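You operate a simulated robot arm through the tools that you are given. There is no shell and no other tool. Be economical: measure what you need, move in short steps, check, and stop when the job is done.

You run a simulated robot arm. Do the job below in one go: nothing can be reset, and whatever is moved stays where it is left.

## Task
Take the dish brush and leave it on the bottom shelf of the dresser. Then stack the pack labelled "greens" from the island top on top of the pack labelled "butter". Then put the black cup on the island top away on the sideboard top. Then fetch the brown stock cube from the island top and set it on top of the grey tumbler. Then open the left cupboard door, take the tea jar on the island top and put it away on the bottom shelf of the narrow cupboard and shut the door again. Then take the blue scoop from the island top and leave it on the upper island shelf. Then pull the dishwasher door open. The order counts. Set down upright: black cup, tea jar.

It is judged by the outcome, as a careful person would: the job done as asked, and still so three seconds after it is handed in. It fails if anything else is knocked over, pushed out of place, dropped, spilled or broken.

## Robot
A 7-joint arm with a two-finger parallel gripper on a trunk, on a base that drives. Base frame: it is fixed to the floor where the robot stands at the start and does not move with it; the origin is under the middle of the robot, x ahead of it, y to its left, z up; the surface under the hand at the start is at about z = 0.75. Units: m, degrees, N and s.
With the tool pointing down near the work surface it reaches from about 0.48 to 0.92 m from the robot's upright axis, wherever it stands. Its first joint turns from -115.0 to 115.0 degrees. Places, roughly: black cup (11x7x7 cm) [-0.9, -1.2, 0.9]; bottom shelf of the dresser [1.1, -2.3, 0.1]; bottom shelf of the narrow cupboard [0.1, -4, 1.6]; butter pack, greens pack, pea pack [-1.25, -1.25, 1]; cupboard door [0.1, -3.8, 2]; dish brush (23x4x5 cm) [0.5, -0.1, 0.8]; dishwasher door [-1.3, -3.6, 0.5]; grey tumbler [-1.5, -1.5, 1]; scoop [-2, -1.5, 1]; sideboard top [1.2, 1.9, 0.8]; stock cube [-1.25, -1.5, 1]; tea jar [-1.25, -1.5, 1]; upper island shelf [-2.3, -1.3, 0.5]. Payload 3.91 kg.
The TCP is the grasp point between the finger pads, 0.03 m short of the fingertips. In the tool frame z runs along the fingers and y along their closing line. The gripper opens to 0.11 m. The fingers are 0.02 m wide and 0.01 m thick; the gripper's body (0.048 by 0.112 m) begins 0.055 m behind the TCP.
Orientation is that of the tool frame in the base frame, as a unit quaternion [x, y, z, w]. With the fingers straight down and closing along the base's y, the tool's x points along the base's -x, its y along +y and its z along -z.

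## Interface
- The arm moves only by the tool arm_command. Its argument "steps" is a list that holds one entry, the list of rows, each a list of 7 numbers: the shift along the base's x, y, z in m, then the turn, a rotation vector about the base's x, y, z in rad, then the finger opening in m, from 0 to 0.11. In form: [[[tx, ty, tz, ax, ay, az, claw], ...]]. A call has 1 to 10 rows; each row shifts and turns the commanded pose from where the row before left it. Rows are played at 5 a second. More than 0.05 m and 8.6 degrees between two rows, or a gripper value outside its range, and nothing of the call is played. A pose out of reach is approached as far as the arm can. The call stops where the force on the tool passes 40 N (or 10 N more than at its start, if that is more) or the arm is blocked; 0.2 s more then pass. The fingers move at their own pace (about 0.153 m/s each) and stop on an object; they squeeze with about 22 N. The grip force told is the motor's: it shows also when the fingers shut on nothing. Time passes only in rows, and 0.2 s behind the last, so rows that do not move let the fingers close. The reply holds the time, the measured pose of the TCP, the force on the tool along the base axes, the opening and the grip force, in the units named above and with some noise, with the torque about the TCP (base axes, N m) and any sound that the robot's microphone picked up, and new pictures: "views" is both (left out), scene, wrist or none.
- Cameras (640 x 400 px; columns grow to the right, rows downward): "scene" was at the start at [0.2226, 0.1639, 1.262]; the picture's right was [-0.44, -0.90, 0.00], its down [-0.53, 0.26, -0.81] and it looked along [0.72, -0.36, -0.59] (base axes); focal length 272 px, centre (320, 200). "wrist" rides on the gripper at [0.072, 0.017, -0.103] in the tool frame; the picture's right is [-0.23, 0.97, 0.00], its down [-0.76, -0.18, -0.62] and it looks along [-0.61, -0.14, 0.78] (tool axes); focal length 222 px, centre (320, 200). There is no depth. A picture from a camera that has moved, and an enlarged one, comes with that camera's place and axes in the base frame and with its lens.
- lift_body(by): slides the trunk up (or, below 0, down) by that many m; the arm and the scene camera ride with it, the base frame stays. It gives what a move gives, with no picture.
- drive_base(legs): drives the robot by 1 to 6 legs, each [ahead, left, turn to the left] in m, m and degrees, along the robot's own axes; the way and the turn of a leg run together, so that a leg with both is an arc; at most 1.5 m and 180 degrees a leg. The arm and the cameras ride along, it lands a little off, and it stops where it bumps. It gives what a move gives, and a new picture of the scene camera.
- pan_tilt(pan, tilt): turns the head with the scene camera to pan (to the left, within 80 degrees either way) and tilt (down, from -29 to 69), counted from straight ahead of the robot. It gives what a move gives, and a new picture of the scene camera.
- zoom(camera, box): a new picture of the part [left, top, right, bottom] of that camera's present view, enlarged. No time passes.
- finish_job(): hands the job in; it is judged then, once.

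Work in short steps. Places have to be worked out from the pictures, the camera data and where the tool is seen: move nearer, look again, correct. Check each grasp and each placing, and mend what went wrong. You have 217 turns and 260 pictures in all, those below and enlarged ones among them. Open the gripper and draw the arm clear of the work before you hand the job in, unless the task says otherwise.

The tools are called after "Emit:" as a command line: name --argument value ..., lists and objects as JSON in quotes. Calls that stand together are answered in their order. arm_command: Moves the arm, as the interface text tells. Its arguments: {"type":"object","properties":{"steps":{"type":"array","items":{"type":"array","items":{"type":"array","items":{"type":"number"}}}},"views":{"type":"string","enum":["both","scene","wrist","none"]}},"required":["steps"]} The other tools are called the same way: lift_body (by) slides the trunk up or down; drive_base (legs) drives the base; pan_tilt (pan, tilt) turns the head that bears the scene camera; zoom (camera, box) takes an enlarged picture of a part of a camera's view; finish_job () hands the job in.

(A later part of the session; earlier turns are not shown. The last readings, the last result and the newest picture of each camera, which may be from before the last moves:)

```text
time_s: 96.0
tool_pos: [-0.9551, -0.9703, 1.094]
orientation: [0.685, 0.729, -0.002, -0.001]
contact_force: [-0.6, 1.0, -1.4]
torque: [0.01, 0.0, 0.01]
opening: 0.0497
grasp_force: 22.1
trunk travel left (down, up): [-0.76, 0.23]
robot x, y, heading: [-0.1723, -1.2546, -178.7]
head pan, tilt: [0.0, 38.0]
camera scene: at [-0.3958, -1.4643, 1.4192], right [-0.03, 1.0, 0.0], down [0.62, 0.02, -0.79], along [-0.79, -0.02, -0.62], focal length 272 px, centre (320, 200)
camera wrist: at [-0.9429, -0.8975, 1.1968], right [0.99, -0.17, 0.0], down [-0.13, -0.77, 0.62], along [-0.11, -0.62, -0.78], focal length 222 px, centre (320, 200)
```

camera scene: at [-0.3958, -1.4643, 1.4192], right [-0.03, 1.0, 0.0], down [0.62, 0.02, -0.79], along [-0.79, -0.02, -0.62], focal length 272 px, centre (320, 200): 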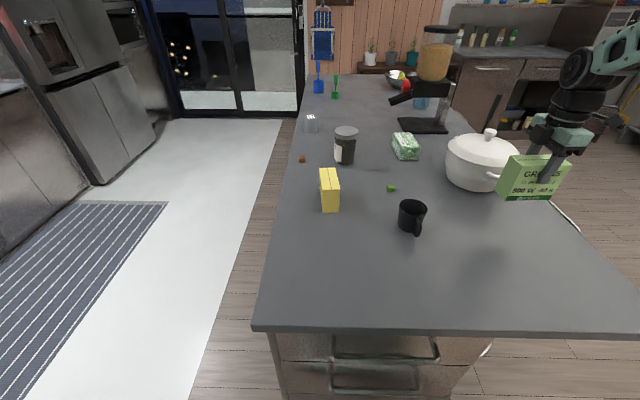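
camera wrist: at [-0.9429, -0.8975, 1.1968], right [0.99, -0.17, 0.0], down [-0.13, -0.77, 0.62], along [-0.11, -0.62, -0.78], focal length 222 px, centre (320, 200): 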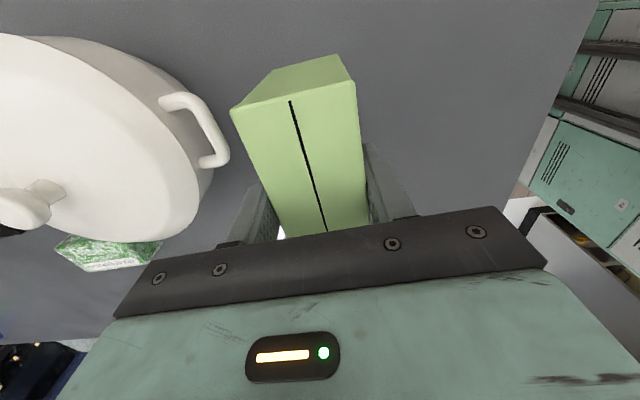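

The pack is held (5 cm thick). I raise it, turn it about 88° to match the butter pack's long side, and move toward the butter.

Emit:
arm_command --steps '[[[0, 0, 0.035, 0, 0, 0, 0], [0, 0, 0.035, 0, 0, 0, 0], [0, -0.02, 0.02, 0, 0, -0.139, 0], [0, -0.04, 0, 0, 0, -0.139, 0], [0, -0.04, 0, 0, 0, -0.139, 0], [0, -0.04, 0, 0, 0, -0.139, 0], [0, -0.04, 0, 0, 0, -0.139, 0], [0, -0.04, 0, 0, 0, -0.139, 0], [0, -0.04, 0, 0, 0, -0.139, 0], [0, -0.04, 0, 0, 0, -0.139, 0]]]' --views "none"

Emit:
arm_command --steps '[[[0, 0, 0, 0, 0, -0.139, 0], [0, 0, 0, 0, 0, -0.139, 0], [0, 0, 0, 0, 0, -0.139, 0], [0, 0, 0, 0, 0, 0, 0]]]'

```text
time_s: 98.2
tool_pos: [-0.9584, -1.2705, 1.1836]
orientation: [0.967, 0.256, -0.001, -0.002]
contact_force: [-0.5, -0.5, -0.7]
torque: [-0.04, 0.0, 0.04]
opening: 0.0498
grasp_force: 22.3
trunk travel left (down, up): [-0.76, 0.23]
robot x, y, heading: [-0.1751, -1.2516, -179.0]
head pan, tilt: [0.0, 38.0]
```

```text
time_s: 99.2
tool_pos: [-0.9592, -1.2685, 1.1864]
orientation: [0.999, 0.052, 0.0, -0.003]
contact_force: [1.4, -0.3, -1.1]
torque: [-0.01, 0.01, 0.0]
opening: 0.0497
grasp_force: 21.7
trunk travel left (down, up): [-0.76, 0.23]
robot x, y, heading: [-0.1762, -1.2522, -178.6]
head pan, tilt: [0.0, 38.0]
camera scene: at [-0.3957, -1.4644, 1.4192], right [-0.03, 1.0, 0.0], down [0.62, 0.02, -0.79], along [-0.79, -0.02, -0.62], focal length 272 px, centre (320, 200)
camera wrist: at [-0.8852, -1.2788, 1.2877], right [-0.13, -0.99, 0.0], down [-0.78, 0.1, 0.62], along [-0.62, 0.08, -0.78], focal length 222 px, centre (320, 200)
```

scene: 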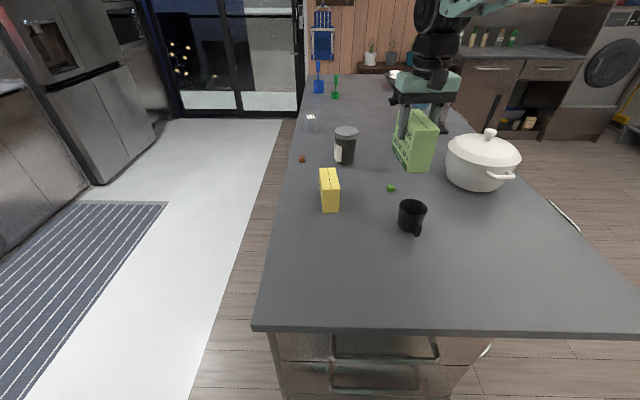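
wrist: 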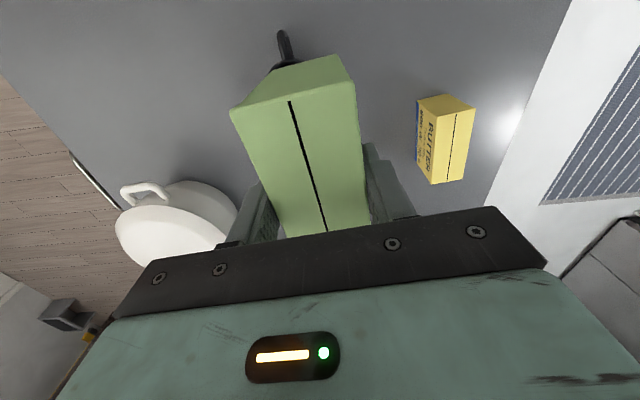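

From the two views the butter top is centred near (-1.054, -1.452) at z≈0.983 and the island surface is at ≈0.90. I move the pack above it.

Emit:
arm_command --steps '[[[-0.019, -0.0367, 0, 0, 0, 0.007, 0], [-0.019, -0.0367, 0, 0, 0, 0.007, 0], [-0.019, -0.0367, 0, 0, 0, 0.007, 0], [-0.019, -0.0367, 0, 0, 0, 0.007, 0], [-0.019, -0.0367, 0, 0, 0, 0.007, 0], [0, 0, -0.04, 0, 0, 0, 0], [0, 0, 0, 0, 0, 0, 0]]]'

Emit:
zoom --camera "scene" --box '[270, 90, 430, 230]'

```text
time_s: 100.8
tool_pos: [-1.025, -1.436, 1.139]
orientation: [0.998, 0.07, -0.001, -0.002]
contact_force: [0.5, -0.1, -0.7]
torque: [0.0, 0.0, 0.06]
opening: 0.0496
grasp_force: 22.3
out of reach, approached as far as the arm can: row 5
trunk travel left (down, up): [-0.76, 0.23]
robot x, y, heading: [-0.1753, -1.2519, -178.5]
head pan, tilt: [0.0, 38.0]
camera scene: at [-0.3958, -1.4645, 1.4192], right [-0.03, 1.0, 0.0], down [0.62, 0.02, -0.79], along [-0.79, -0.02, -0.62], focal length 272 px, centre (320, 200)
camera wrist: at [-0.9503, -1.4437, 1.2426], right [-0.09, -1.0, 0.0], down [-0.78, 0.07, 0.62], along [-0.62, 0.06, -0.78], focal length 222 px, centre (320, 200)
```

scene: 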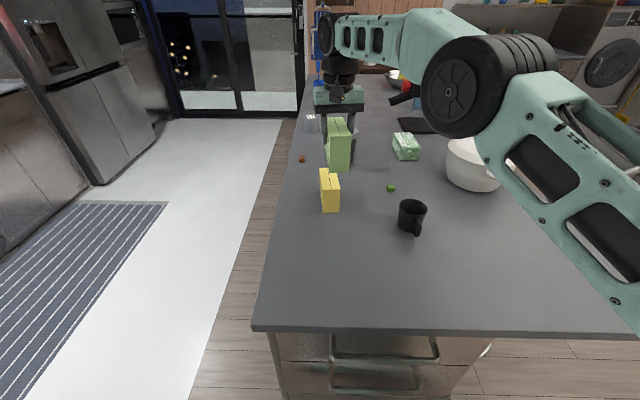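
wrist: 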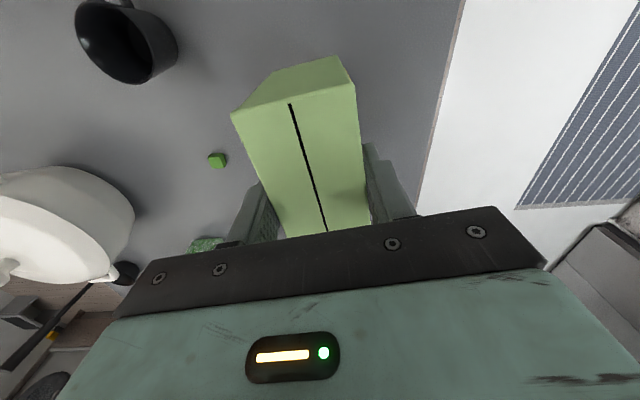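

```text
2.86 times, centred on (350, 160) of scene
camera zoom: at [-0.3958, -1.4645, 1.4192], right [-0.03, 1.0, 0.0], down [0.62, 0.02, -0.79], along [-0.79, -0.02, -0.62], focal length 778 px, centre (234, 314)
```

zoom: 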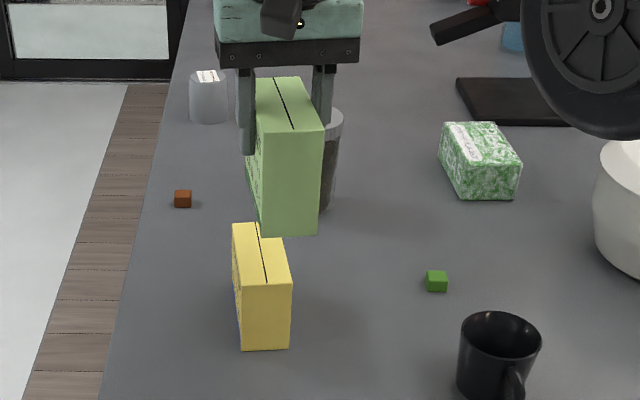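

The target pose is slightly out of reach. I drive 6 cm nearer and look.

Emit:
drive_base --legs '[[0.07, 0, 0]]'

```text
time_s: 101.8
tool_pos: [-1.0979, -1.4383, 1.141]
orientation: [0.998, 0.07, -0.001, -0.002]
contact_force: [0.6, -0.8, -0.6]
torque: [-0.01, 0.0, -0.02]
opening: 0.0497
grasp_force: 22.2
trunk travel left (down, up): [-0.76, 0.23]
robot x, y, heading: [-0.2501, -1.2516, -178.5]
head pan, tilt: [0.0, 38.0]
camera scene: at [-0.4683, -1.4662, 1.4192], right [-0.03, 1.0, 0.0], down [0.62, 0.02, -0.79], along [-0.79, -0.02, -0.62], focal length 272 px, centre (320, 200)
```

scene: 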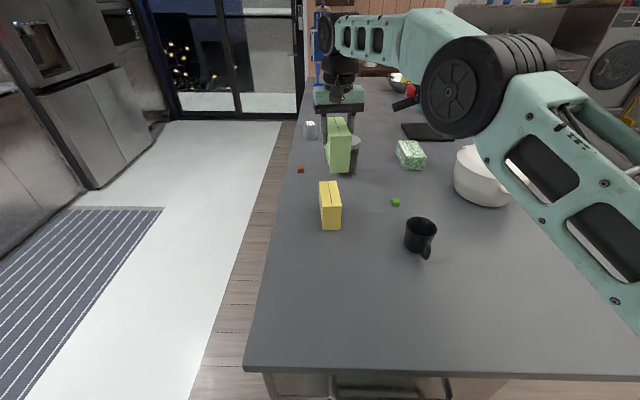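

I hold still once to see where the commanded pose really is, then correct.

Emit:
arm_command --steps '[[[0, 0, 0, 0, 0, 0, 0], [0, 0, 0, 0, 0, 0, 0]]]' --views "none"

```text
time_s: 102.4
tool_pos: [-1.0964, -1.4383, 1.1396]
orientation: [0.998, 0.069, 0.0, -0.002]
contact_force: [-0.4, 0.4, -0.8]
torque: [0.01, 0.0, -0.01]
opening: 0.0497
grasp_force: 21.8
trunk travel left (down, up): [-0.76, 0.23]
robot x, y, heading: [-0.2482, -1.2553, -178.5]
head pan, tilt: [0.0, 38.0]
```

Emit:
arm_command --steps '[[[0.022, -0.0095, 0, 0, 0, 0, 0], [0.022, -0.0095, 0, 0, 0, 0, 0], [0, 0, -0.03, 0, 0, 0, 0], [0, 0, 0, 0, 0, 0, 0]]]'

Emit:
zoom --camera "scene" --box '[270, 110, 430, 250]'

```text
time_s: 103.4
tool_pos: [-1.0531, -1.458, 1.1089]
orientation: [0.998, 0.07, 0.0, -0.001]
contact_force: [0.0, -0.1, 0.0]
torque: [0.01, -0.02, 0.0]
opening: 0.0496
grasp_force: 21.9
trunk travel left (down, up): [-0.76, 0.23]
robot x, y, heading: [-0.2489, -1.2523, -178.7]
head pan, tilt: [0.0, 38.0]
camera scene: at [-0.4683, -1.4662, 1.4192], right [-0.03, 1.0, 0.0], down [0.62, 0.02, -0.79], along [-0.79, -0.02, -0.62], focal length 272 px, centre (320, 200)
camera wrist: at [-0.9781, -1.4647, 1.2118], right [-0.09, -1.0, 0.0], down [-0.78, 0.07, 0.62], along [-0.62, 0.06, -0.78], focal length 222 px, centre (320, 200)
```

scene: 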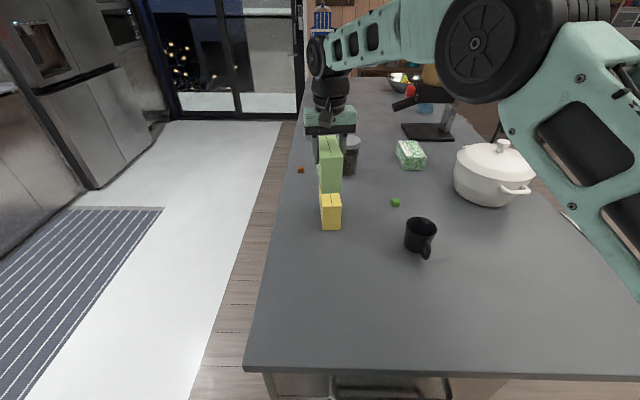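
wrist: 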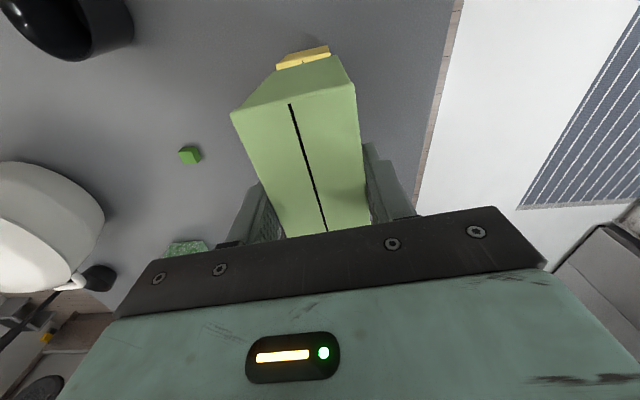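

```text
2.86 times, centred on (350, 180) of scene
camera zoom: at [-0.4683, -1.4662, 1.4192], right [-0.03, 1.0, 0.0], down [0.62, 0.02, -0.79], along [-0.79, -0.02, -0.62], focal length 778 px, centre (234, 257)
```

zoom: 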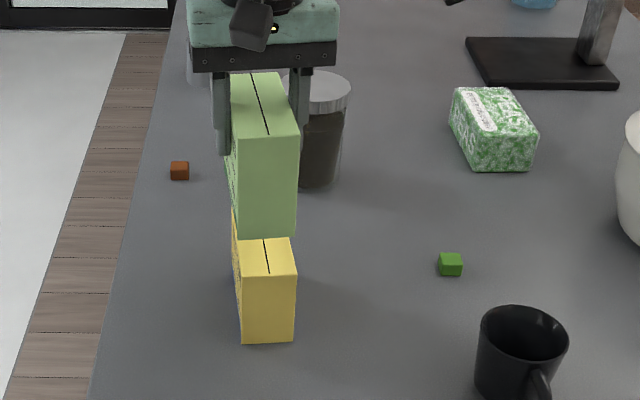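

The pack is aligned above the butter to within a few millimetres. I lower gently.

Emit:
arm_command --steps '[[[0, 0, -0.02, 0, 0, 0, 0], [0, 0, -0.012, 0, 0, 0, 0], [0, 0, -0.004, 0, 0, 0, 0], [0, 0, -0.003, 0, 0, 0, 0], [0, 0, 0, 0, 0, 0, 0]]]' --views "none"

Emit:
zoom --camera "scene" --box '[270, 110, 430, 250]'

```text
time_s: 104.6
tool_pos: [-1.0542, -1.4569, 1.0711]
orientation: [0.998, 0.069, 0.0, -0.001]
contact_force: [-0.4, -0.3, -0.7]
torque: [0.03, 0.03, -0.03]
opening: 0.0498
grasp_force: 21.9
trunk travel left (down, up): [-0.76, 0.23]
robot x, y, heading: [-0.2471, -1.2507, -178.7]
head pan, tilt: [0.0, 38.0]
```

```text
2.86 times, centred on (350, 180) of scene
camera zoom: at [-0.4684, -1.4662, 1.4192], right [-0.03, 1.0, 0.0], down [0.62, 0.02, -0.79], along [-0.79, -0.02, -0.62], focal length 778 px, centre (234, 257)
```

zoom: 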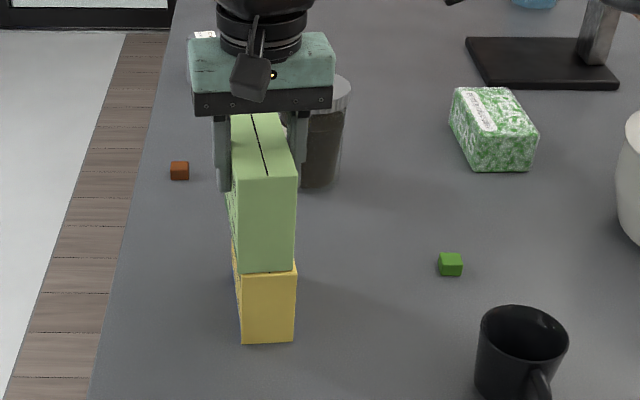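

Nearly down (a few mm of gap). I lower in small steps until contact shows.

Emit:
arm_command --steps '[[[0, 0, -0.003, 0, 0, 0, 0], [0, 0, -0.002, 0, 0, 0, 0]]]' --views "none"

Emit:
zoom --camera "scene" --box '[290, 150, 370, 240]'

```text
time_s: 105.2
tool_pos: [-1.0532, -1.4573, 1.0708]
orientation: [0.998, 0.069, -0.002, 0.0]
contact_force: [-0.8, -1.9, 13.7]
torque: [-0.15, -0.34, 0.01]
opening: 0.0498
grasp_force: 21.1
trunk travel left (down, up): [-0.76, 0.23]
robot x, y, heading: [-0.2488, -1.2525, -178.8]
head pan, tilt: [0.0, 38.0]
```

```text
4.44 times, centred on (330, 195) of scene
camera zoom: at [-0.4677, -1.4662, 1.4196], right [-0.03, 1.0, 0.0], down [0.62, 0.02, -0.79], along [-0.79, -0.02, -0.62], focal length 1210 px, centre (276, 222)
```

zoom: 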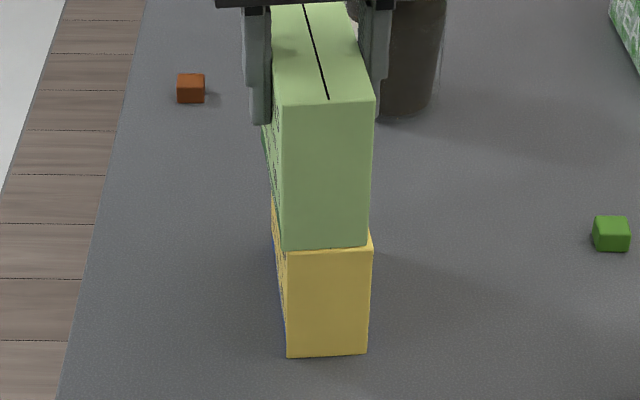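

Contact at 14 N. I open and go straight up.

Emit:
arm_command --steps '[[[0, 0, 0.001, 0, 0, 0, 0.055], [0, 0, 0, 0, 0, 0, 0.075], [0, 0, 0, 0, 0, 0, 0.075], [0, 0, 0.03, 0, 0, 0, 0.075], [0, 0, 0.04, 0, 0, 0, 0.075], [0, 0, 0.04, 0, 0, 0, 0.075], [0, 0, 0, 0, 0, 0, 0.075]]]'

Emit:
zoom --camera "scene" --box '[270, 110, 430, 250]'

```text
time_s: 106.8
tool_pos: [-1.0537, -1.4561, 1.1772]
orientation: [0.998, 0.07, -0.001, -0.002]
contact_force: [-0.5, -0.5, 0.1]
torque: [-0.04, 0.0, 0.01]
opening: 0.0749
grasp_force: 0.0
trunk travel left (down, up): [-0.76, 0.23]
robot x, y, heading: [-0.2479, -1.2512, -178.3]
head pan, tilt: [0.0, 38.0]
camera scene: at [-0.4683, -1.4662, 1.4192], right [-0.03, 1.0, 0.0], down [0.62, 0.02, -0.79], along [-0.79, -0.02, -0.62], focal length 272 px, centre (320, 200)
camera wrist: at [-0.9785, -1.4641, 1.2795], right [-0.09, -1.0, 0.0], down [-0.78, 0.07, 0.62], along [-0.62, 0.06, -0.78], focal length 222 px, centre (320, 200)
```

scene: 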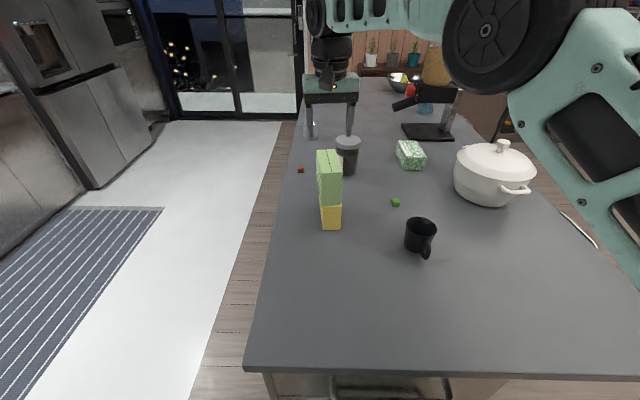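
wrist: 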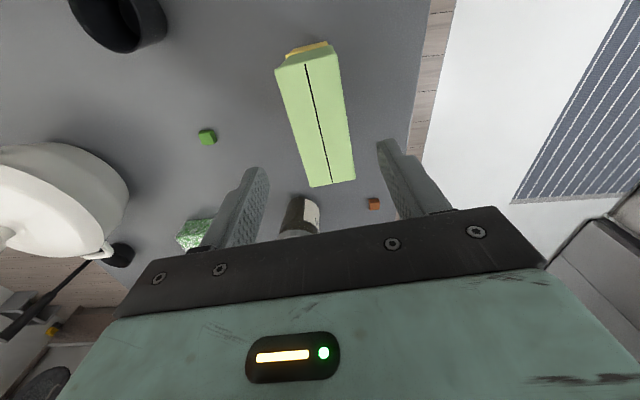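

```text
2.86 times, centred on (350, 180) of scene
camera zoom: at [-0.4683, -1.4662, 1.4192], right [-0.03, 1.0, 0.0], down [0.62, 0.02, -0.79], along [-0.79, -0.02, -0.62], focal length 778 px, centre (234, 257)
```

zoom: 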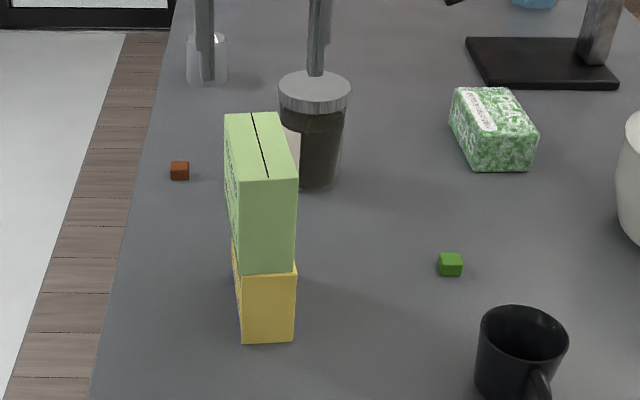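

The stack stands square. Next is the black cup near (-0.95, -1.24), handle toward +x. I move above it with the fingers open.

Emit:
arm_command --steps '[[[0.0173, 0.0365, 0.005, 0, 0, 0, 0.08], [0.0173, 0.0365, 0, 0, 0, 0, 0.105], [0.0173, 0.0365, 0, 0, 0, 0, 0.105], [0.0173, 0.0365, 0, 0, 0, 0, 0.105], [0.0173, 0.0365, 0, 0, 0, 0, 0.105], [0.0173, 0.0365, -0.04, 0, 0, 0, 0.105], [0, 0, -0.04, 0, 0, 0, 0.105], [0, 0, 0, 0, 0, 0, 0.105]]]'

```text
refused: row 6 steps farther than a row can; nothing moved
```

Emit:
arm_command --steps '[[[0.0173, 0.0365, 0.005, 0, 0, 0, 0.08], [0.0173, 0.0365, 0, 0, 0, 0, 0.105], [0.0173, 0.0365, 0, 0, 0, 0, 0.105], [0.0173, 0.0365, 0, 0, 0, 0, 0.105], [0.0173, 0.0365, 0, 0, 0, 0, 0.105], [0.0173, 0.0365, 0, 0, 0, 0, 0.105], [0, 0, -0.04, 0, 0, 0, 0.105], [0, 0, -0.04, 0, 0, 0, 0.105], [0, 0, 0, 0, 0, 0, 0.105]]]'

```text
time_s: 108.8
tool_pos: [-0.9475, -1.24, 1.102]
orientation: [0.998, 0.071, -0.001, -0.002]
contact_force: [-0.4, 0.0, -0.4]
torque: [0.0, 0.03, 0.0]
opening: 0.1049
grasp_force: 0.1
trunk travel left (down, up): [-0.76, 0.23]
robot x, y, heading: [-0.2487, -1.2492, -178.8]
head pan, tilt: [0.0, 38.0]
camera scene: at [-0.4683, -1.4661, 1.4192], right [-0.03, 1.0, 0.0], down [0.62, 0.02, -0.79], along [-0.79, -0.02, -0.62], focal length 272 px, centre (320, 200)
camera wrist: at [-0.8732, -1.2458, 1.2044], right [-0.09, -1.0, 0.0], down [-0.78, 0.07, 0.62], along [-0.62, 0.06, -0.78], focal length 222 px, centre (320, 200)
```

scene: 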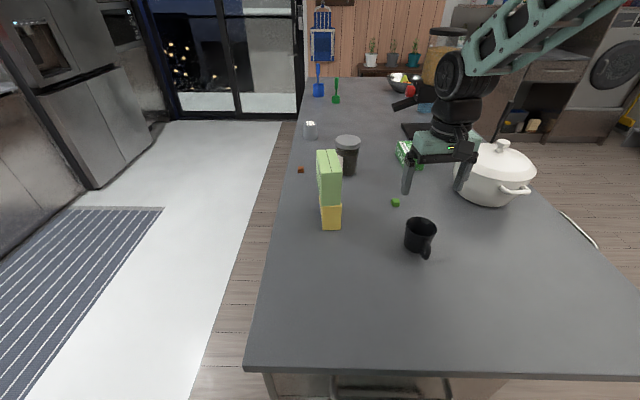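
wrist: 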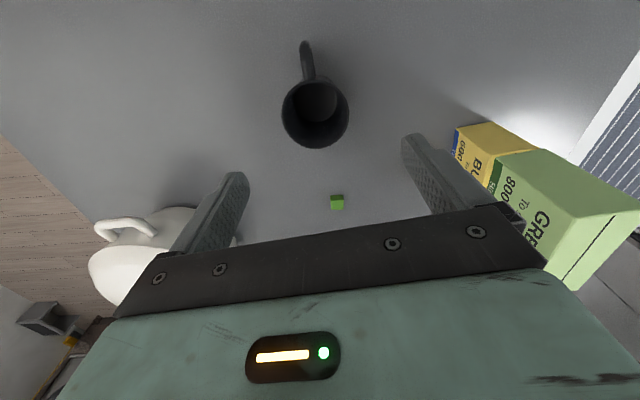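

The cup centre is at (-0.945, -1.233), its rim at about 0.96. I go down over it and close.

Emit:
arm_command --steps '[[[0.003, 0.006, -0.04, 0, 0, 0, 0.105], [0, 0, -0.045, 0, 0, 0, 0.105], [0, 0, -0.045, 0, 0, 0, 0.105], [0, 0, -0.03, 0, 0, 0, 0.105], [0, 0, 0, 0, 0, 0, 0.105]]]'

Emit:
zoom --camera "scene" --box '[350, 170, 490, 290]'

```text
time_s: 110.0
tool_pos: [-0.945, -1.2318, 0.9448]
orientation: [0.998, 0.069, -0.001, -0.002]
contact_force: [-0.4, 0.5, -1.5]
torque: [-0.03, -0.01, 0.0]
opening: 0.1051
grasp_force: 0.1
trunk travel left (down, up): [-0.76, 0.23]
robot x, y, heading: [-0.2513, -1.2572, -178.8]
head pan, tilt: [0.0, 38.0]
camera scene: at [-0.4683, -1.4662, 1.4192], right [-0.03, 1.0, 0.0], down [0.62, 0.02, -0.79], along [-0.79, -0.02, -0.62], focal length 272 px, centre (320, 200)
camera wrist: at [-0.8713, -1.2382, 1.0462], right [-0.09, -1.0, 0.0], down [-0.78, 0.07, 0.62], along [-0.62, 0.06, -0.78], focal length 222 px, centre (320, 200)
```

scene: 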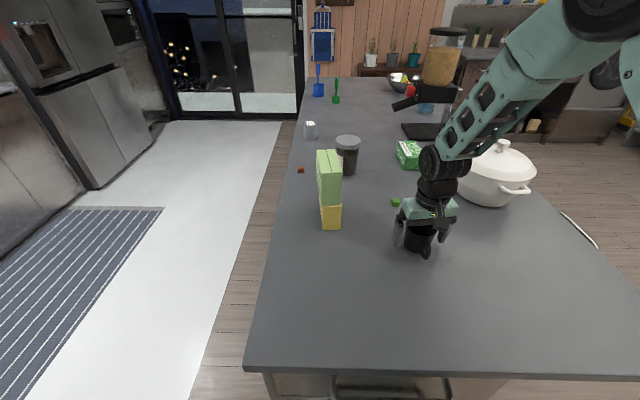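
wrist: 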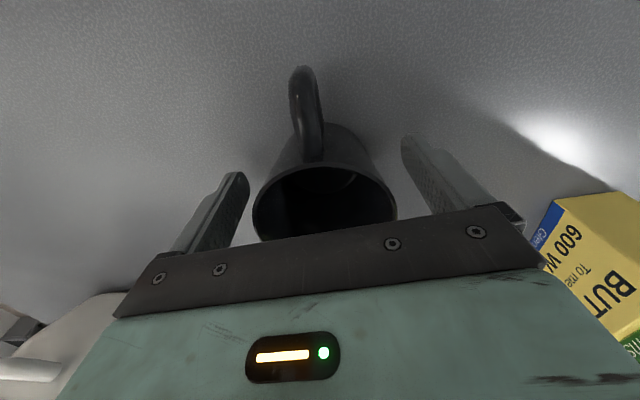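

```text
3.33 times, centred on (420, 230) of scene
camera zoom: at [-0.4683, -1.4662, 1.4192], right [-0.03, 1.0, 0.0], down [0.62, 0.02, -0.79], along [-0.79, -0.02, -0.62], focal length 908 px, centre (-13, 100)
```

zoom: 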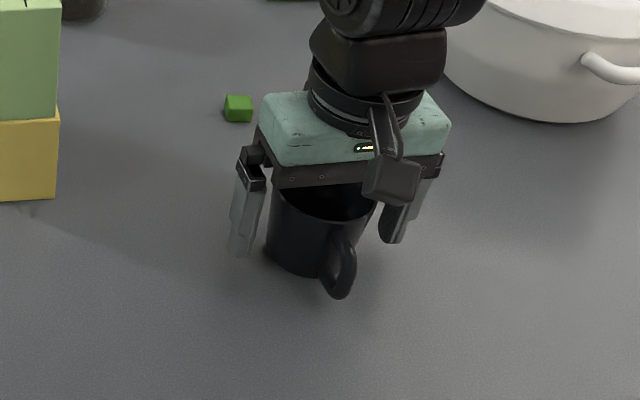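

The cup sits between the fingers. I close and lift.

Emit:
arm_command --steps '[[[0, 0, 0, 0, 0, 0, 0.0], [0, 0, 0, 0, 0, 0, 0.0], [0, 0, 0, 0, 0, 0, 0.0], [0, 0, 0.04, 0, 0, 0, 0.0], [0, 0, 0.04, 0, 0, 0, 0.0], [0, 0, 0.04, 0, 0, 0, 0.0], [0, 0, 0, 0, 0, 0, 0.0]]]'

```text
time_s: 111.6
tool_pos: [-0.9465, -1.2334, 1.0637]
orientation: [0.998, 0.07, 0.0, -0.002]
contact_force: [0.9, -0.4, -1.2]
torque: [-0.02, 0.01, -0.02]
opening: 0.066
grasp_force: 22.5
trunk travel left (down, up): [-0.76, 0.23]
robot x, y, heading: [-0.2455, -1.2526, -178.4]
head pan, tilt: [0.0, 38.0]
camera scene: at [-0.4684, -1.4662, 1.4192], right [-0.03, 1.0, 0.0], down [0.62, 0.02, -0.79], along [-0.79, -0.02, -0.62], focal length 272 px, centre (320, 200)
camera wrist: at [-0.8723, -1.2401, 1.1657], right [-0.09, -1.0, 0.0], down [-0.78, 0.07, 0.62], along [-0.62, 0.06, -0.78], focal length 222 px, centre (320, 200)
```

scene: 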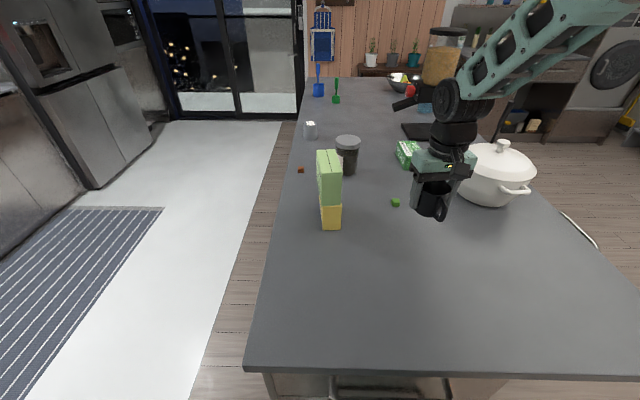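
wrist: 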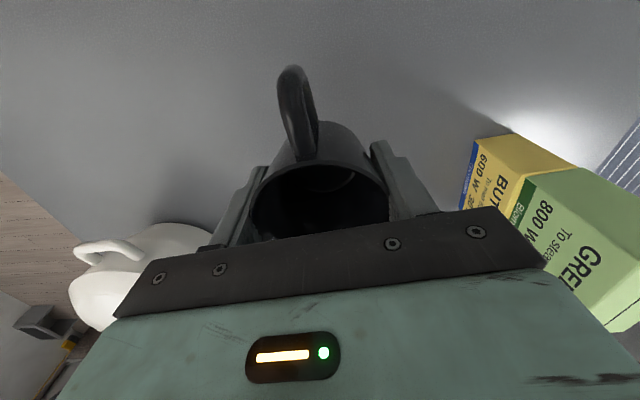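

The cup is held. I pull the arm in, back off, and drive along the gap between island and table toward +y to look at the sideboard.

Emit:
arm_command --steps '[[[0.04, 0, 0.03, 0, 0, 0, 0], [0.04, 0, 0.03, 0, 0, 0, 0], [0.04, 0, 0.03, 0, 0, 0, 0], [0.04, 0, 0, 0, 0, 0, 0]]]' --views "none"

Emit:
drive_base --legs '[[-0.12, 0, 0], [0, -1.2, 0]]'

Emit:
pan_tilt --pan -75 --tilt 20

```text
time_s: 112.6
tool_pos: [-0.7885, -1.2285, 1.1519]
orientation: [0.998, 0.07, 0.0, -0.001]
contact_force: [0.5, 0.2, -2.4]
torque: [0.01, -0.02, -0.01]
opening: 0.0658
grasp_force: 22.2
trunk travel left (down, up): [-0.76, 0.23]
robot x, y, heading: [-0.2483, -1.254, -178.4]
head pan, tilt: [0.0, 38.0]
```

```text
time_s: 119.5
tool_pos: [-0.705, -0.0336, 1.1519]
orientation: [0.997, 0.071, 0.0, -0.002]
contact_force: [0.2, 0.3, -1.3]
torque: [-0.02, -0.02, -0.02]
opening: 0.066
grasp_force: 22.4
trunk travel left (down, up): [-0.76, 0.23]
robot x, y, heading: [-0.1639, -0.0564, -178.4]
head pan, tilt: [0.0, 38.0]
camera scene: at [-0.3845, -0.2701, 1.4192], right [-0.03, 1.0, 0.0], down [0.62, 0.02, -0.79], along [-0.79, -0.02, -0.62], focal length 272 px, centre (320, 200)
```

scene: 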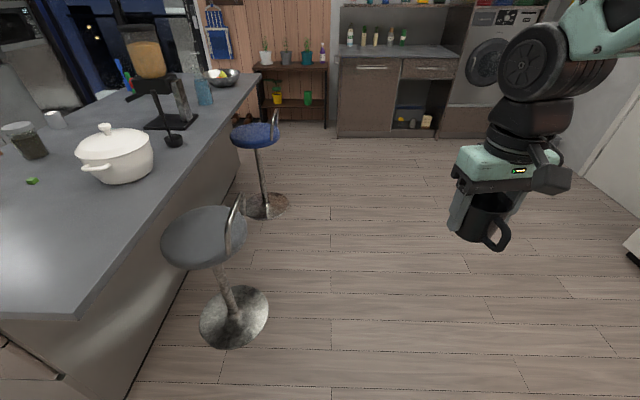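

```text
time_s: 120.9
tool_pos: [-0.7045, -0.0336, 1.1519]
orientation: [0.997, 0.071, 0.0, -0.001]
contact_force: [-0.1, 0.9, -2.6]
torque: [0.0, 0.0, -0.02]
opening: 0.0657
grasp_force: 21.9
trunk travel left (down, up): [-0.76, 0.23]
robot x, y, heading: [-0.1633, -0.0565, -178.6]
head pan, tilt: [-75.0, 20.0]
camera scene: at [-0.325, -0.1785, 1.4476], right [0.96, 0.29, 0.0], down [0.1, -0.33, -0.94], along [-0.27, 0.9, -0.34], focal length 272 px, centre (320, 200)
```

scene: 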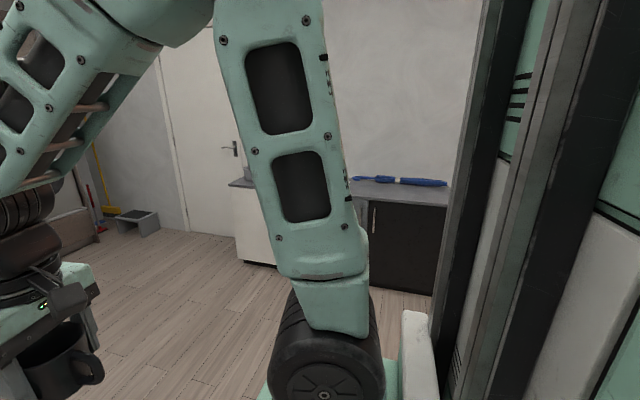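

I turn right to face the sideboard side of the room.

Emit:
drive_base --legs '[[0, 0.0, -115], [0.3, 0.3, 0]]'

Emit:
pan_tilt --pan 0 --tilt 25

```text
time_s: 128.3
tool_pos: [-0.0826, 0.8213, 1.1525]
orientation: [-0.601, 0.799, -0.001, 0.001]
contact_force: [0.6, -0.8, -1.5]
torque: [-0.03, 0.01, -0.01]
opening: 0.0657
grasp_force: 21.8
trunk travel left (down, up): [-0.76, 0.23]
robot x, y, heading: [-0.3302, 0.3384, 67.5]
head pan, tilt: [-75.0, 20.0]
camera scene: at [-0.3674, 0.5333, 1.4476], right [-0.13, -0.99, 0.0], down [-0.34, 0.05, -0.94], along [0.93, -0.13, -0.34], focal length 272 px, centre (320, 200)
```

scene: 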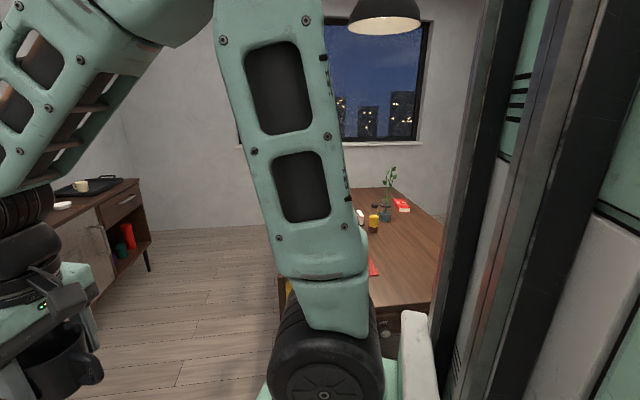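

```text
time_s: 129.8
tool_pos: [-0.0839, 0.8206, 1.1528]
orientation: [-0.6, 0.8, -0.002, 0.001]
contact_force: [-0.2, -0.5, -1.4]
torque: [0.03, -0.01, 0.0]
opening: 0.0659
grasp_force: 22.1
trunk travel left (down, up): [-0.76, 0.23]
robot x, y, heading: [-0.3293, 0.3379, 67.3]
head pan, tilt: [0.0, 25.0]
camera scene: at [-0.424, 0.6309, 1.4395], right [0.92, -0.39, 0.0], down [-0.16, -0.39, -0.91], along [0.35, 0.84, -0.42], focal length 272 px, centre (320, 200)
```

scene: 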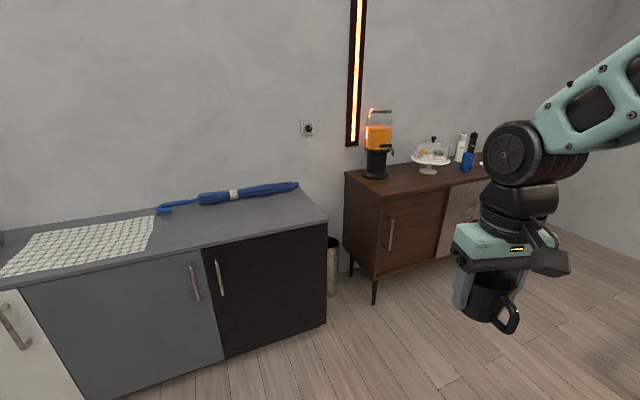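

The sideboard stands at x ≳ 0.5, y≈1.85–2.3. I drive up toward it and look for chairs and for free space on its top.

Emit:
drive_base --legs '[[0, 0, 22.7], [0.65, -0.3, 0]]'

Emit:
pan_tilt --pan -45 --tilt 35

```text
time_s: 134.8
tool_pos: [0.0375, 1.492, 1.1529]
orientation: [0.741, -0.671, 0.002, -0.001]
contact_force: [-0.1, 0.1, -1.6]
torque: [0.0, 0.01, 0.01]
opening: 0.0658
grasp_force: 22.4
trunk travel left (down, up): [-0.76, 0.23]
robot x, y, heading: [-0.012, 0.9595, 88.8]
head pan, tilt: [0.0, 25.0]
camera scene: at [-0.2091, 1.1881, 1.4396], right [1.0, -0.02, 0.0], down [-0.01, -0.42, -0.91], along [0.02, 0.91, -0.42], focal length 272 px, centre (320, 200)
```

scene: 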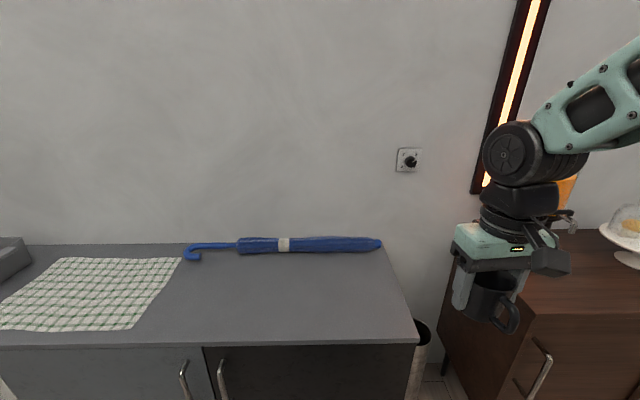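

```text
time_s: 135.9
tool_pos: [0.0365, 1.4922, 1.1523]
orientation: [0.74, -0.672, 0.002, -0.001]
contact_force: [-0.9, -0.1, -1.2]
torque: [0.0, -0.02, -0.01]
opening: 0.066
grasp_force: 21.7
trunk travel left (down, up): [-0.76, 0.23]
robot x, y, heading: [-0.0081, 0.9541, 89.1]
head pan, tilt: [-45.0, 35.0]
camera scene: at [-0.1474, 1.1573, 1.4238], right [0.7, -0.72, 0.0], down [-0.41, -0.4, -0.82], along [0.59, 0.57, -0.57], focal length 272 px, centre (320, 200)
```

scene: 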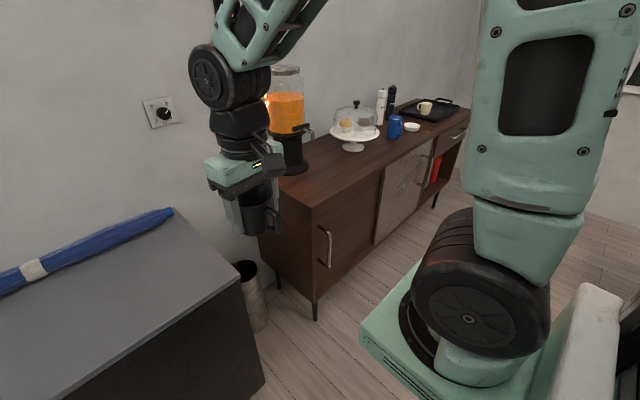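

The free spot on the front left of the sideboard top is near (0.78, 1.87). Before sliding right, I check where the chairs are.

Emit:
pan_tilt --pan -80 --tilt 40

```text
time_s: 136.9
tool_pos: [0.037, 1.492, 1.1521]
orientation: [0.741, -0.672, 0.002, -0.001]
contact_force: [0.3, -0.1, -1.4]
torque: [0.02, 0.0, -0.01]
opening: 0.066
grasp_force: 21.7
trunk travel left (down, up): [-0.76, 0.23]
robot x, y, heading: [-0.0076, 0.9551, 89.0]
head pan, tilt: [-80.0, 40.0]
camera scene: at [-0.1267, 1.1094, 1.4162], right [0.16, -0.99, 0.0], down [-0.63, -0.1, -0.77], along [0.76, 0.12, -0.64], focal length 272 px, centre (320, 200)
```

scene: 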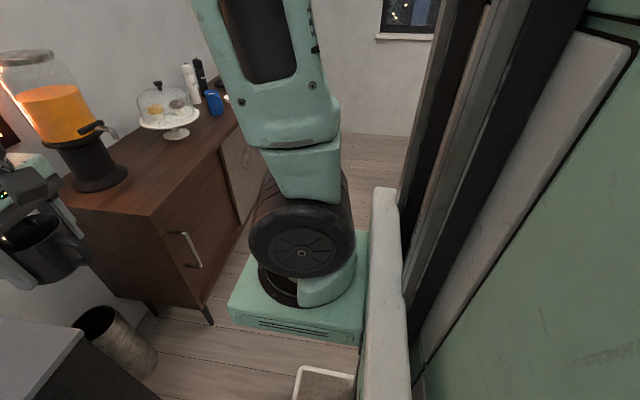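

I check what the light object near the robot's base at the bottom of the picture is.

Emit:
pan_tilt --pan -65 --tilt 62

```text
time_s: 137.7
tool_pos: [0.0365, 1.4923, 1.1528]
orientation: [0.741, -0.672, 0.001, -0.001]
contact_force: [-0.2, -0.8, -1.3]
torque: [0.0, -0.01, 0.03]
opening: 0.0656
grasp_force: 21.7
trunk travel left (down, up): [-0.76, 0.23]
robot x, y, heading: [-0.0123, 0.9541, 89.1]
head pan, tilt: [-65.0, 62.0]
camera scene: at [-0.1519, 1.1222, 1.3873], right [0.41, -0.91, 0.0], down [-0.81, -0.36, -0.47], along [0.43, 0.19, -0.88], focal length 272 px, centre (320, 200)
```

scene: 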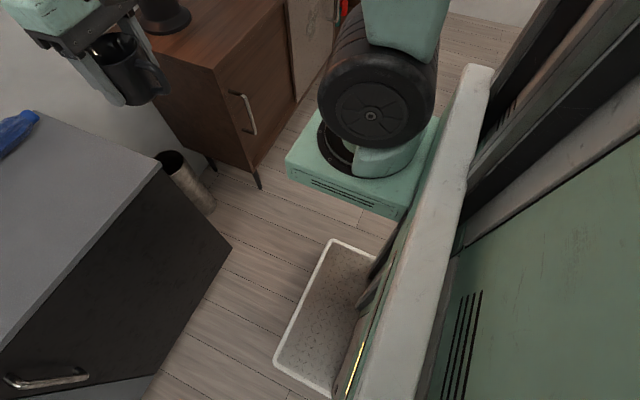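

That is the robot's own base platform (about ±0.3 m), and the chairs end near y≈0.6, so the way is clear. I drive forward and right to stand before the spot.

Emit:
drive_base --legs '[[0.2, 0, 1], [0.03, -0.75, 0]]'

Emit:
pan_tilt --pan -20 --tilt 40

```text
time_s: 142.9
tool_pos: [0.7659, 1.7228, 1.1519]
orientation: [0.75, -0.662, 0.001, -0.001]
contact_force: [-0.1, 0.2, -1.9]
torque: [-0.01, 0.04, 0.01]
opening: 0.0659
grasp_force: 22.1
trunk travel left (down, up): [-0.76, 0.23]
robot x, y, heading: [0.7345, 1.1832, 90.4]
head pan, tilt: [-65.0, 62.0]
camera scene: at [0.5857, 1.3483, 1.3872], right [0.43, -0.9, 0.0], down [-0.8, -0.38, -0.47], along [0.42, 0.2, -0.88], focal length 272 px, centre (320, 200)
```

scene: 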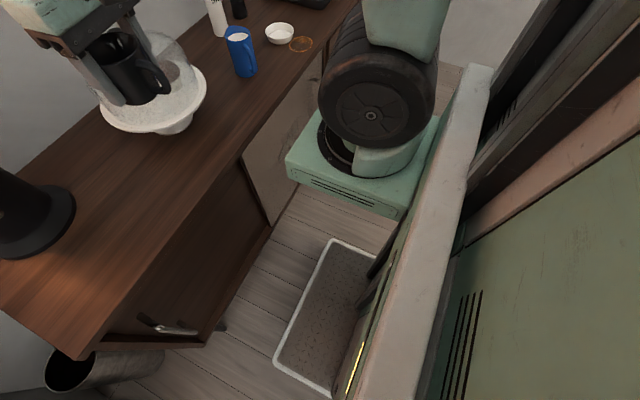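

```text
time_s: 144.1
tool_pos: [0.7651, 1.7225, 1.1523]
orientation: [0.75, -0.662, 0.0, -0.001]
contact_force: [0.4, 0.0, -1.9]
torque: [0.01, 0.0, 0.02]
opening: 0.0659
grasp_force: 21.9
trunk travel left (down, up): [-0.76, 0.23]
robot x, y, heading: [0.7315, 1.1829, 90.6]
head pan, tilt: [-20.0, 40.0]
camera scene: at [0.5561, 1.4008, 1.4162], right [0.94, -0.33, 0.0], down [-0.22, -0.61, -0.77], along [0.26, 0.72, -0.64], focal length 272 px, centre (320, 200)
```

scene: 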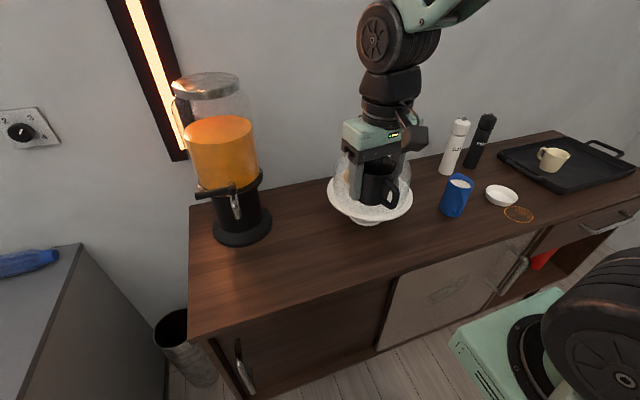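

The cake stand is at about (0.905, 1.93) and the dispenser at (0.53, 2.05). A free spot at (0.64, 1.85) suits, so I move over it and partway down.

Emit:
arm_command --steps '[[[-0.031, 0.032, 0, 0, 0, 0, 0], [-0.031, 0.032, 0, 0, 0, 0, 0], [-0.031, 0.032, 0, 0, 0, 0, 0], [-0.031, 0.032, 0, 0, 0, 0, 0], [0, 0, -0.045, 0, 0, 0, 0], [0, 0, -0.045, 0, 0, 0, 0], [0, 0, -0.045, 0, 0, 0, 0], [0, 0, -0.045, 0, 0, 0, 0], [0, 0, -0.045, 0, 0, 0, 0], [0, 0, 0, 0, 0, 0, 0]]]'

```text
time_s: 146.3
tool_pos: [0.6432, 1.8483, 0.9251]
orientation: [0.75, -0.661, 0.0, -0.001]
contact_force: [-0.2, -0.5, -1.2]
torque: [0.01, 0.0, -0.02]
opening: 0.0658
grasp_force: 21.8
trunk travel left (down, up): [-0.76, 0.23]
robot x, y, heading: [0.7326, 1.1836, 90.3]
head pan, tilt: [-20.0, 40.0]
camera scene: at [0.556, 1.4008, 1.4162], right [0.94, -0.33, 0.0], down [-0.21, -0.61, -0.77], along [0.26, 0.72, -0.64], focal length 272 px, centre (320, 200)
camera wrist: at [0.6342, 1.7741, 1.0275], right [-0.99, 0.11, 0.0], down [0.08, 0.78, 0.62], along [0.07, 0.62, -0.78], focal length 222 px, centre (320, 200)
```

scene: 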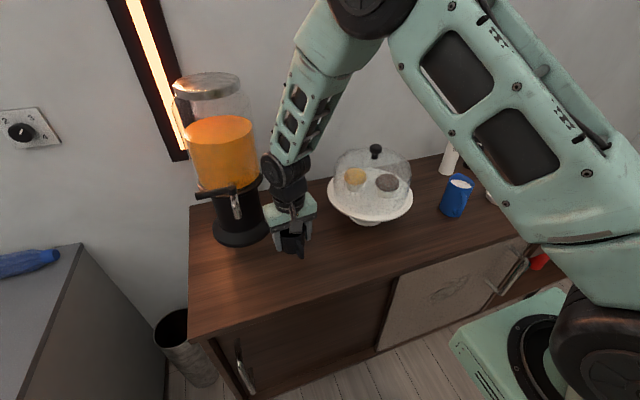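
wrist: 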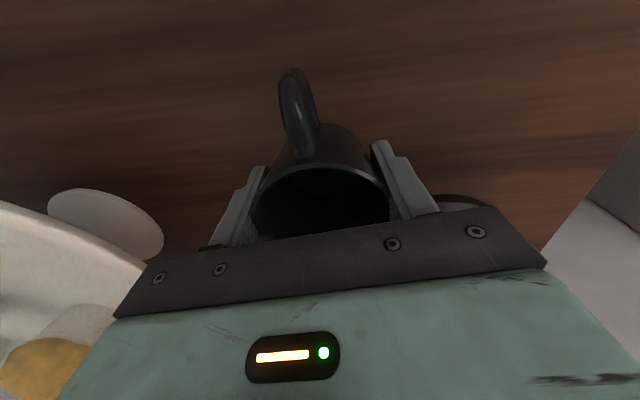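

Clear on both sides. I lower further in small steps until contact.

Emit:
arm_command --steps '[[[0, 0, -0.03, 0, 0, 0, 0], [0, 0, -0.025, 0, 0, 0, 0], [0, 0, -0.01, 0, 0, 0, 0], [0, 0, 0, 0, 0, 0, 0]]]' --views "none"

Emit:
zoom --camera "scene" --box '[220, 180, 360, 290]'

```text
time_s: 146.9
tool_pos: [0.6409, 1.8501, 0.8808]
orientation: [0.75, -0.661, 0.0, -0.002]
contact_force: [5.0, -8.9, 25.3]
torque: [-0.69, 0.75, 0.37]
opening: 0.0659
grasp_force: 22.0
trunk travel left (down, up): [-0.76, 0.23]
robot x, y, heading: [0.7325, 1.1796, 90.7]
head pan, tilt: [-20.0, 40.0]
stopped in row 3: the force on the tool passed its limit at 68 N (the readings are from after the stop); the commanded pose is now the measured one
```

```text
3.64 times, centred on (290, 235) of scene
camera zoom: at [0.5565, 1.3993, 1.4169], right [0.94, -0.33, 0.0], down [-0.22, -0.61, -0.77], along [0.26, 0.72, -0.64], focal length 990 px, centre (429, 73)
```

zoom: 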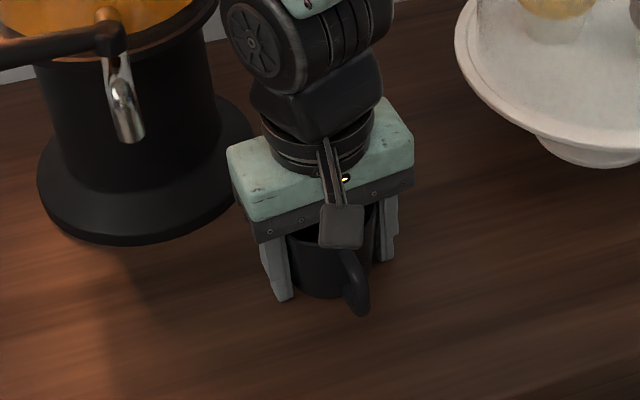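

The cup is on the surface. I ease the pressure, open, and lift away.

Emit:
arm_command --steps '[[[0, 0, 0.002, 0, 0, 0, 0.066], [0, 0, 0, 0, 0, 0, 0.085], [0, 0, 0, 0, 0, 0, 0.085], [0, 0, 0.03, 0, 0, 0, 0.085], [0, 0, 0.045, 0, 0, 0, 0.085], [0, 0, 0.045, 0, 0, 0, 0.085], [0, 0, 0.045, 0, 0, 0, 0.085], [0, -0.03, 0.035, 0, 0, 0, 0.085], [0, -0.04, 0.02, 0, 0, 0, 0.085]]]'

```text
time_s: 148.9
tool_pos: [0.6433, 1.7791, 1.1027]
orientation: [0.75, -0.662, 0.0, -0.002]
contact_force: [0.3, -0.4, -0.7]
torque: [-0.06, 0.0, 0.0]
opening: 0.085
grasp_force: 0.1
trunk travel left (down, up): [-0.76, 0.23]
robot x, y, heading: [0.7322, 1.1845, 90.5]
head pan, tilt: [-20.0, 40.0]
camera scene: at [0.5559, 1.4015, 1.4161], right [0.94, -0.33, 0.0], down [-0.21, -0.61, -0.77], along [0.26, 0.72, -0.64], focal length 272 px, centre (320, 200)
camera wrist: at [0.6347, 1.7044, 1.2052], right [-0.99, 0.11, 0.0], down [0.08, 0.78, 0.63], along [0.07, 0.62, -0.78], focal length 222 px, centre (320, 200)
```

scene: 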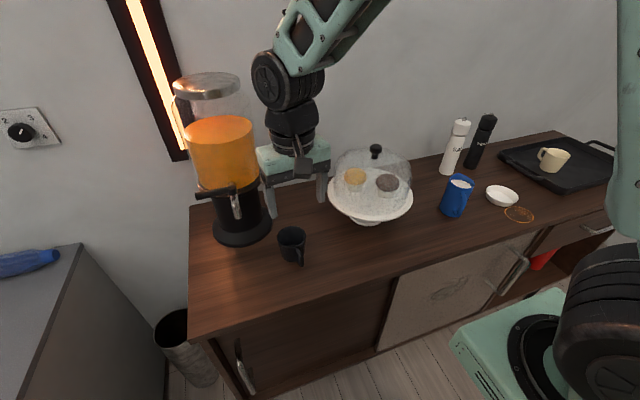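
wrist: 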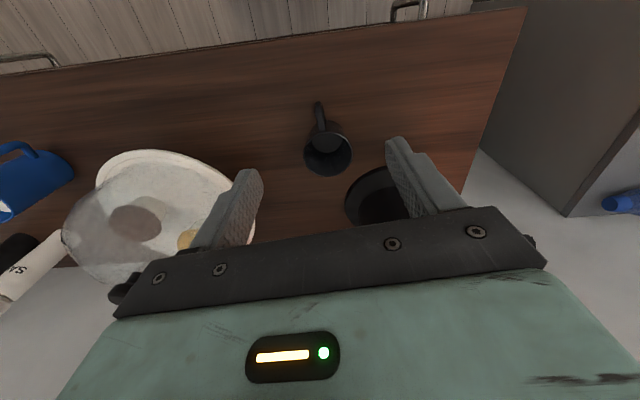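

The cup stands upright on the sideboard. I tuck the arm and drive back to the aisle in front of the stock cube and tumbler.

Emit:
arm_command --steps '[[[0, -0.03, 0.04, 0, 0, 0, 0.085], [0, -0.03, 0.04, 0, 0, 0, 0.085], [0, -0.03, 0.02, 0, 0, 0, 0.085]]]' --views "none"

Emit:
drive_base --legs '[[0, 0.85, 0], [-1.25, 0, 0], [-1.2, 0, 0], [-0.98, 0.1, 0], [0, 1.2, 0]]'

Emit:
pan_tilt --pan 0 --tilt 45

```text
time_s: 149.7
tool_pos: [0.6399, 1.6895, 1.2028]
orientation: [0.75, -0.662, 0.0, -0.002]
contact_force: [-0.4, 1.0, -0.1]
torque: [-0.05, -0.04, 0.0]
opening: 0.0851
grasp_force: 0.1
trunk travel left (down, up): [-0.76, 0.23]
robot x, y, heading: [0.7348, 1.1863, 90.5]
head pan, tilt: [-20.0, 40.0]
```

```text
time_s: 176.7
tool_pos: [-1.4323, -1.8613, 1.2029]
orientation: [0.757, -0.653, -0.001, -0.002]
contact_force: [0.0, -0.1, 1.0]
torque: [-0.01, -0.03, -0.01]
opening: 0.0849
grasp_force: 0.2
trunk travel left (down, up): [-0.76, 0.23]
robot x, y, heading: [-1.3321, -2.3648, 91.7]
head pan, tilt: [-20.0, 40.0]
camera scene: at [-1.5116, -2.1521, 1.4162], right [0.95, -0.31, 0.0], down [-0.2, -0.61, -0.77], along [0.24, 0.73, -0.64], focal length 272 px, centre (320, 200)
```

scene: 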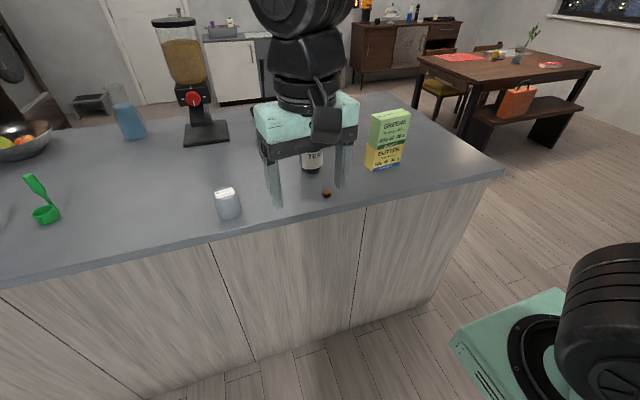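

```text
time_s: 177.5
tool_pos: [-1.4342, -1.8619, 1.2032]
orientation: [0.756, -0.654, 0.0, -0.002]
contact_force: [0.2, 0.0, -0.9]
torque: [0.0, 0.0, 0.0]
opening: 0.0851
grasp_force: 0.0
trunk travel left (down, up): [-0.76, 0.23]
robot x, y, heading: [-1.3328, -2.3658, 91.8]
head pan, tilt: [0.0, 45.0]
camera scene: at [-1.5407, -2.1516, 1.409], right [1.0, 0.03, 0.0], down [0.02, -0.71, -0.71], along [-0.02, 0.71, -0.71], focal length 272 px, centre (320, 200)
```

scene: 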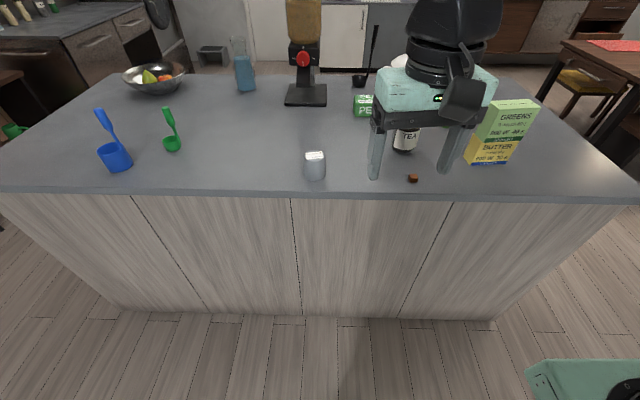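

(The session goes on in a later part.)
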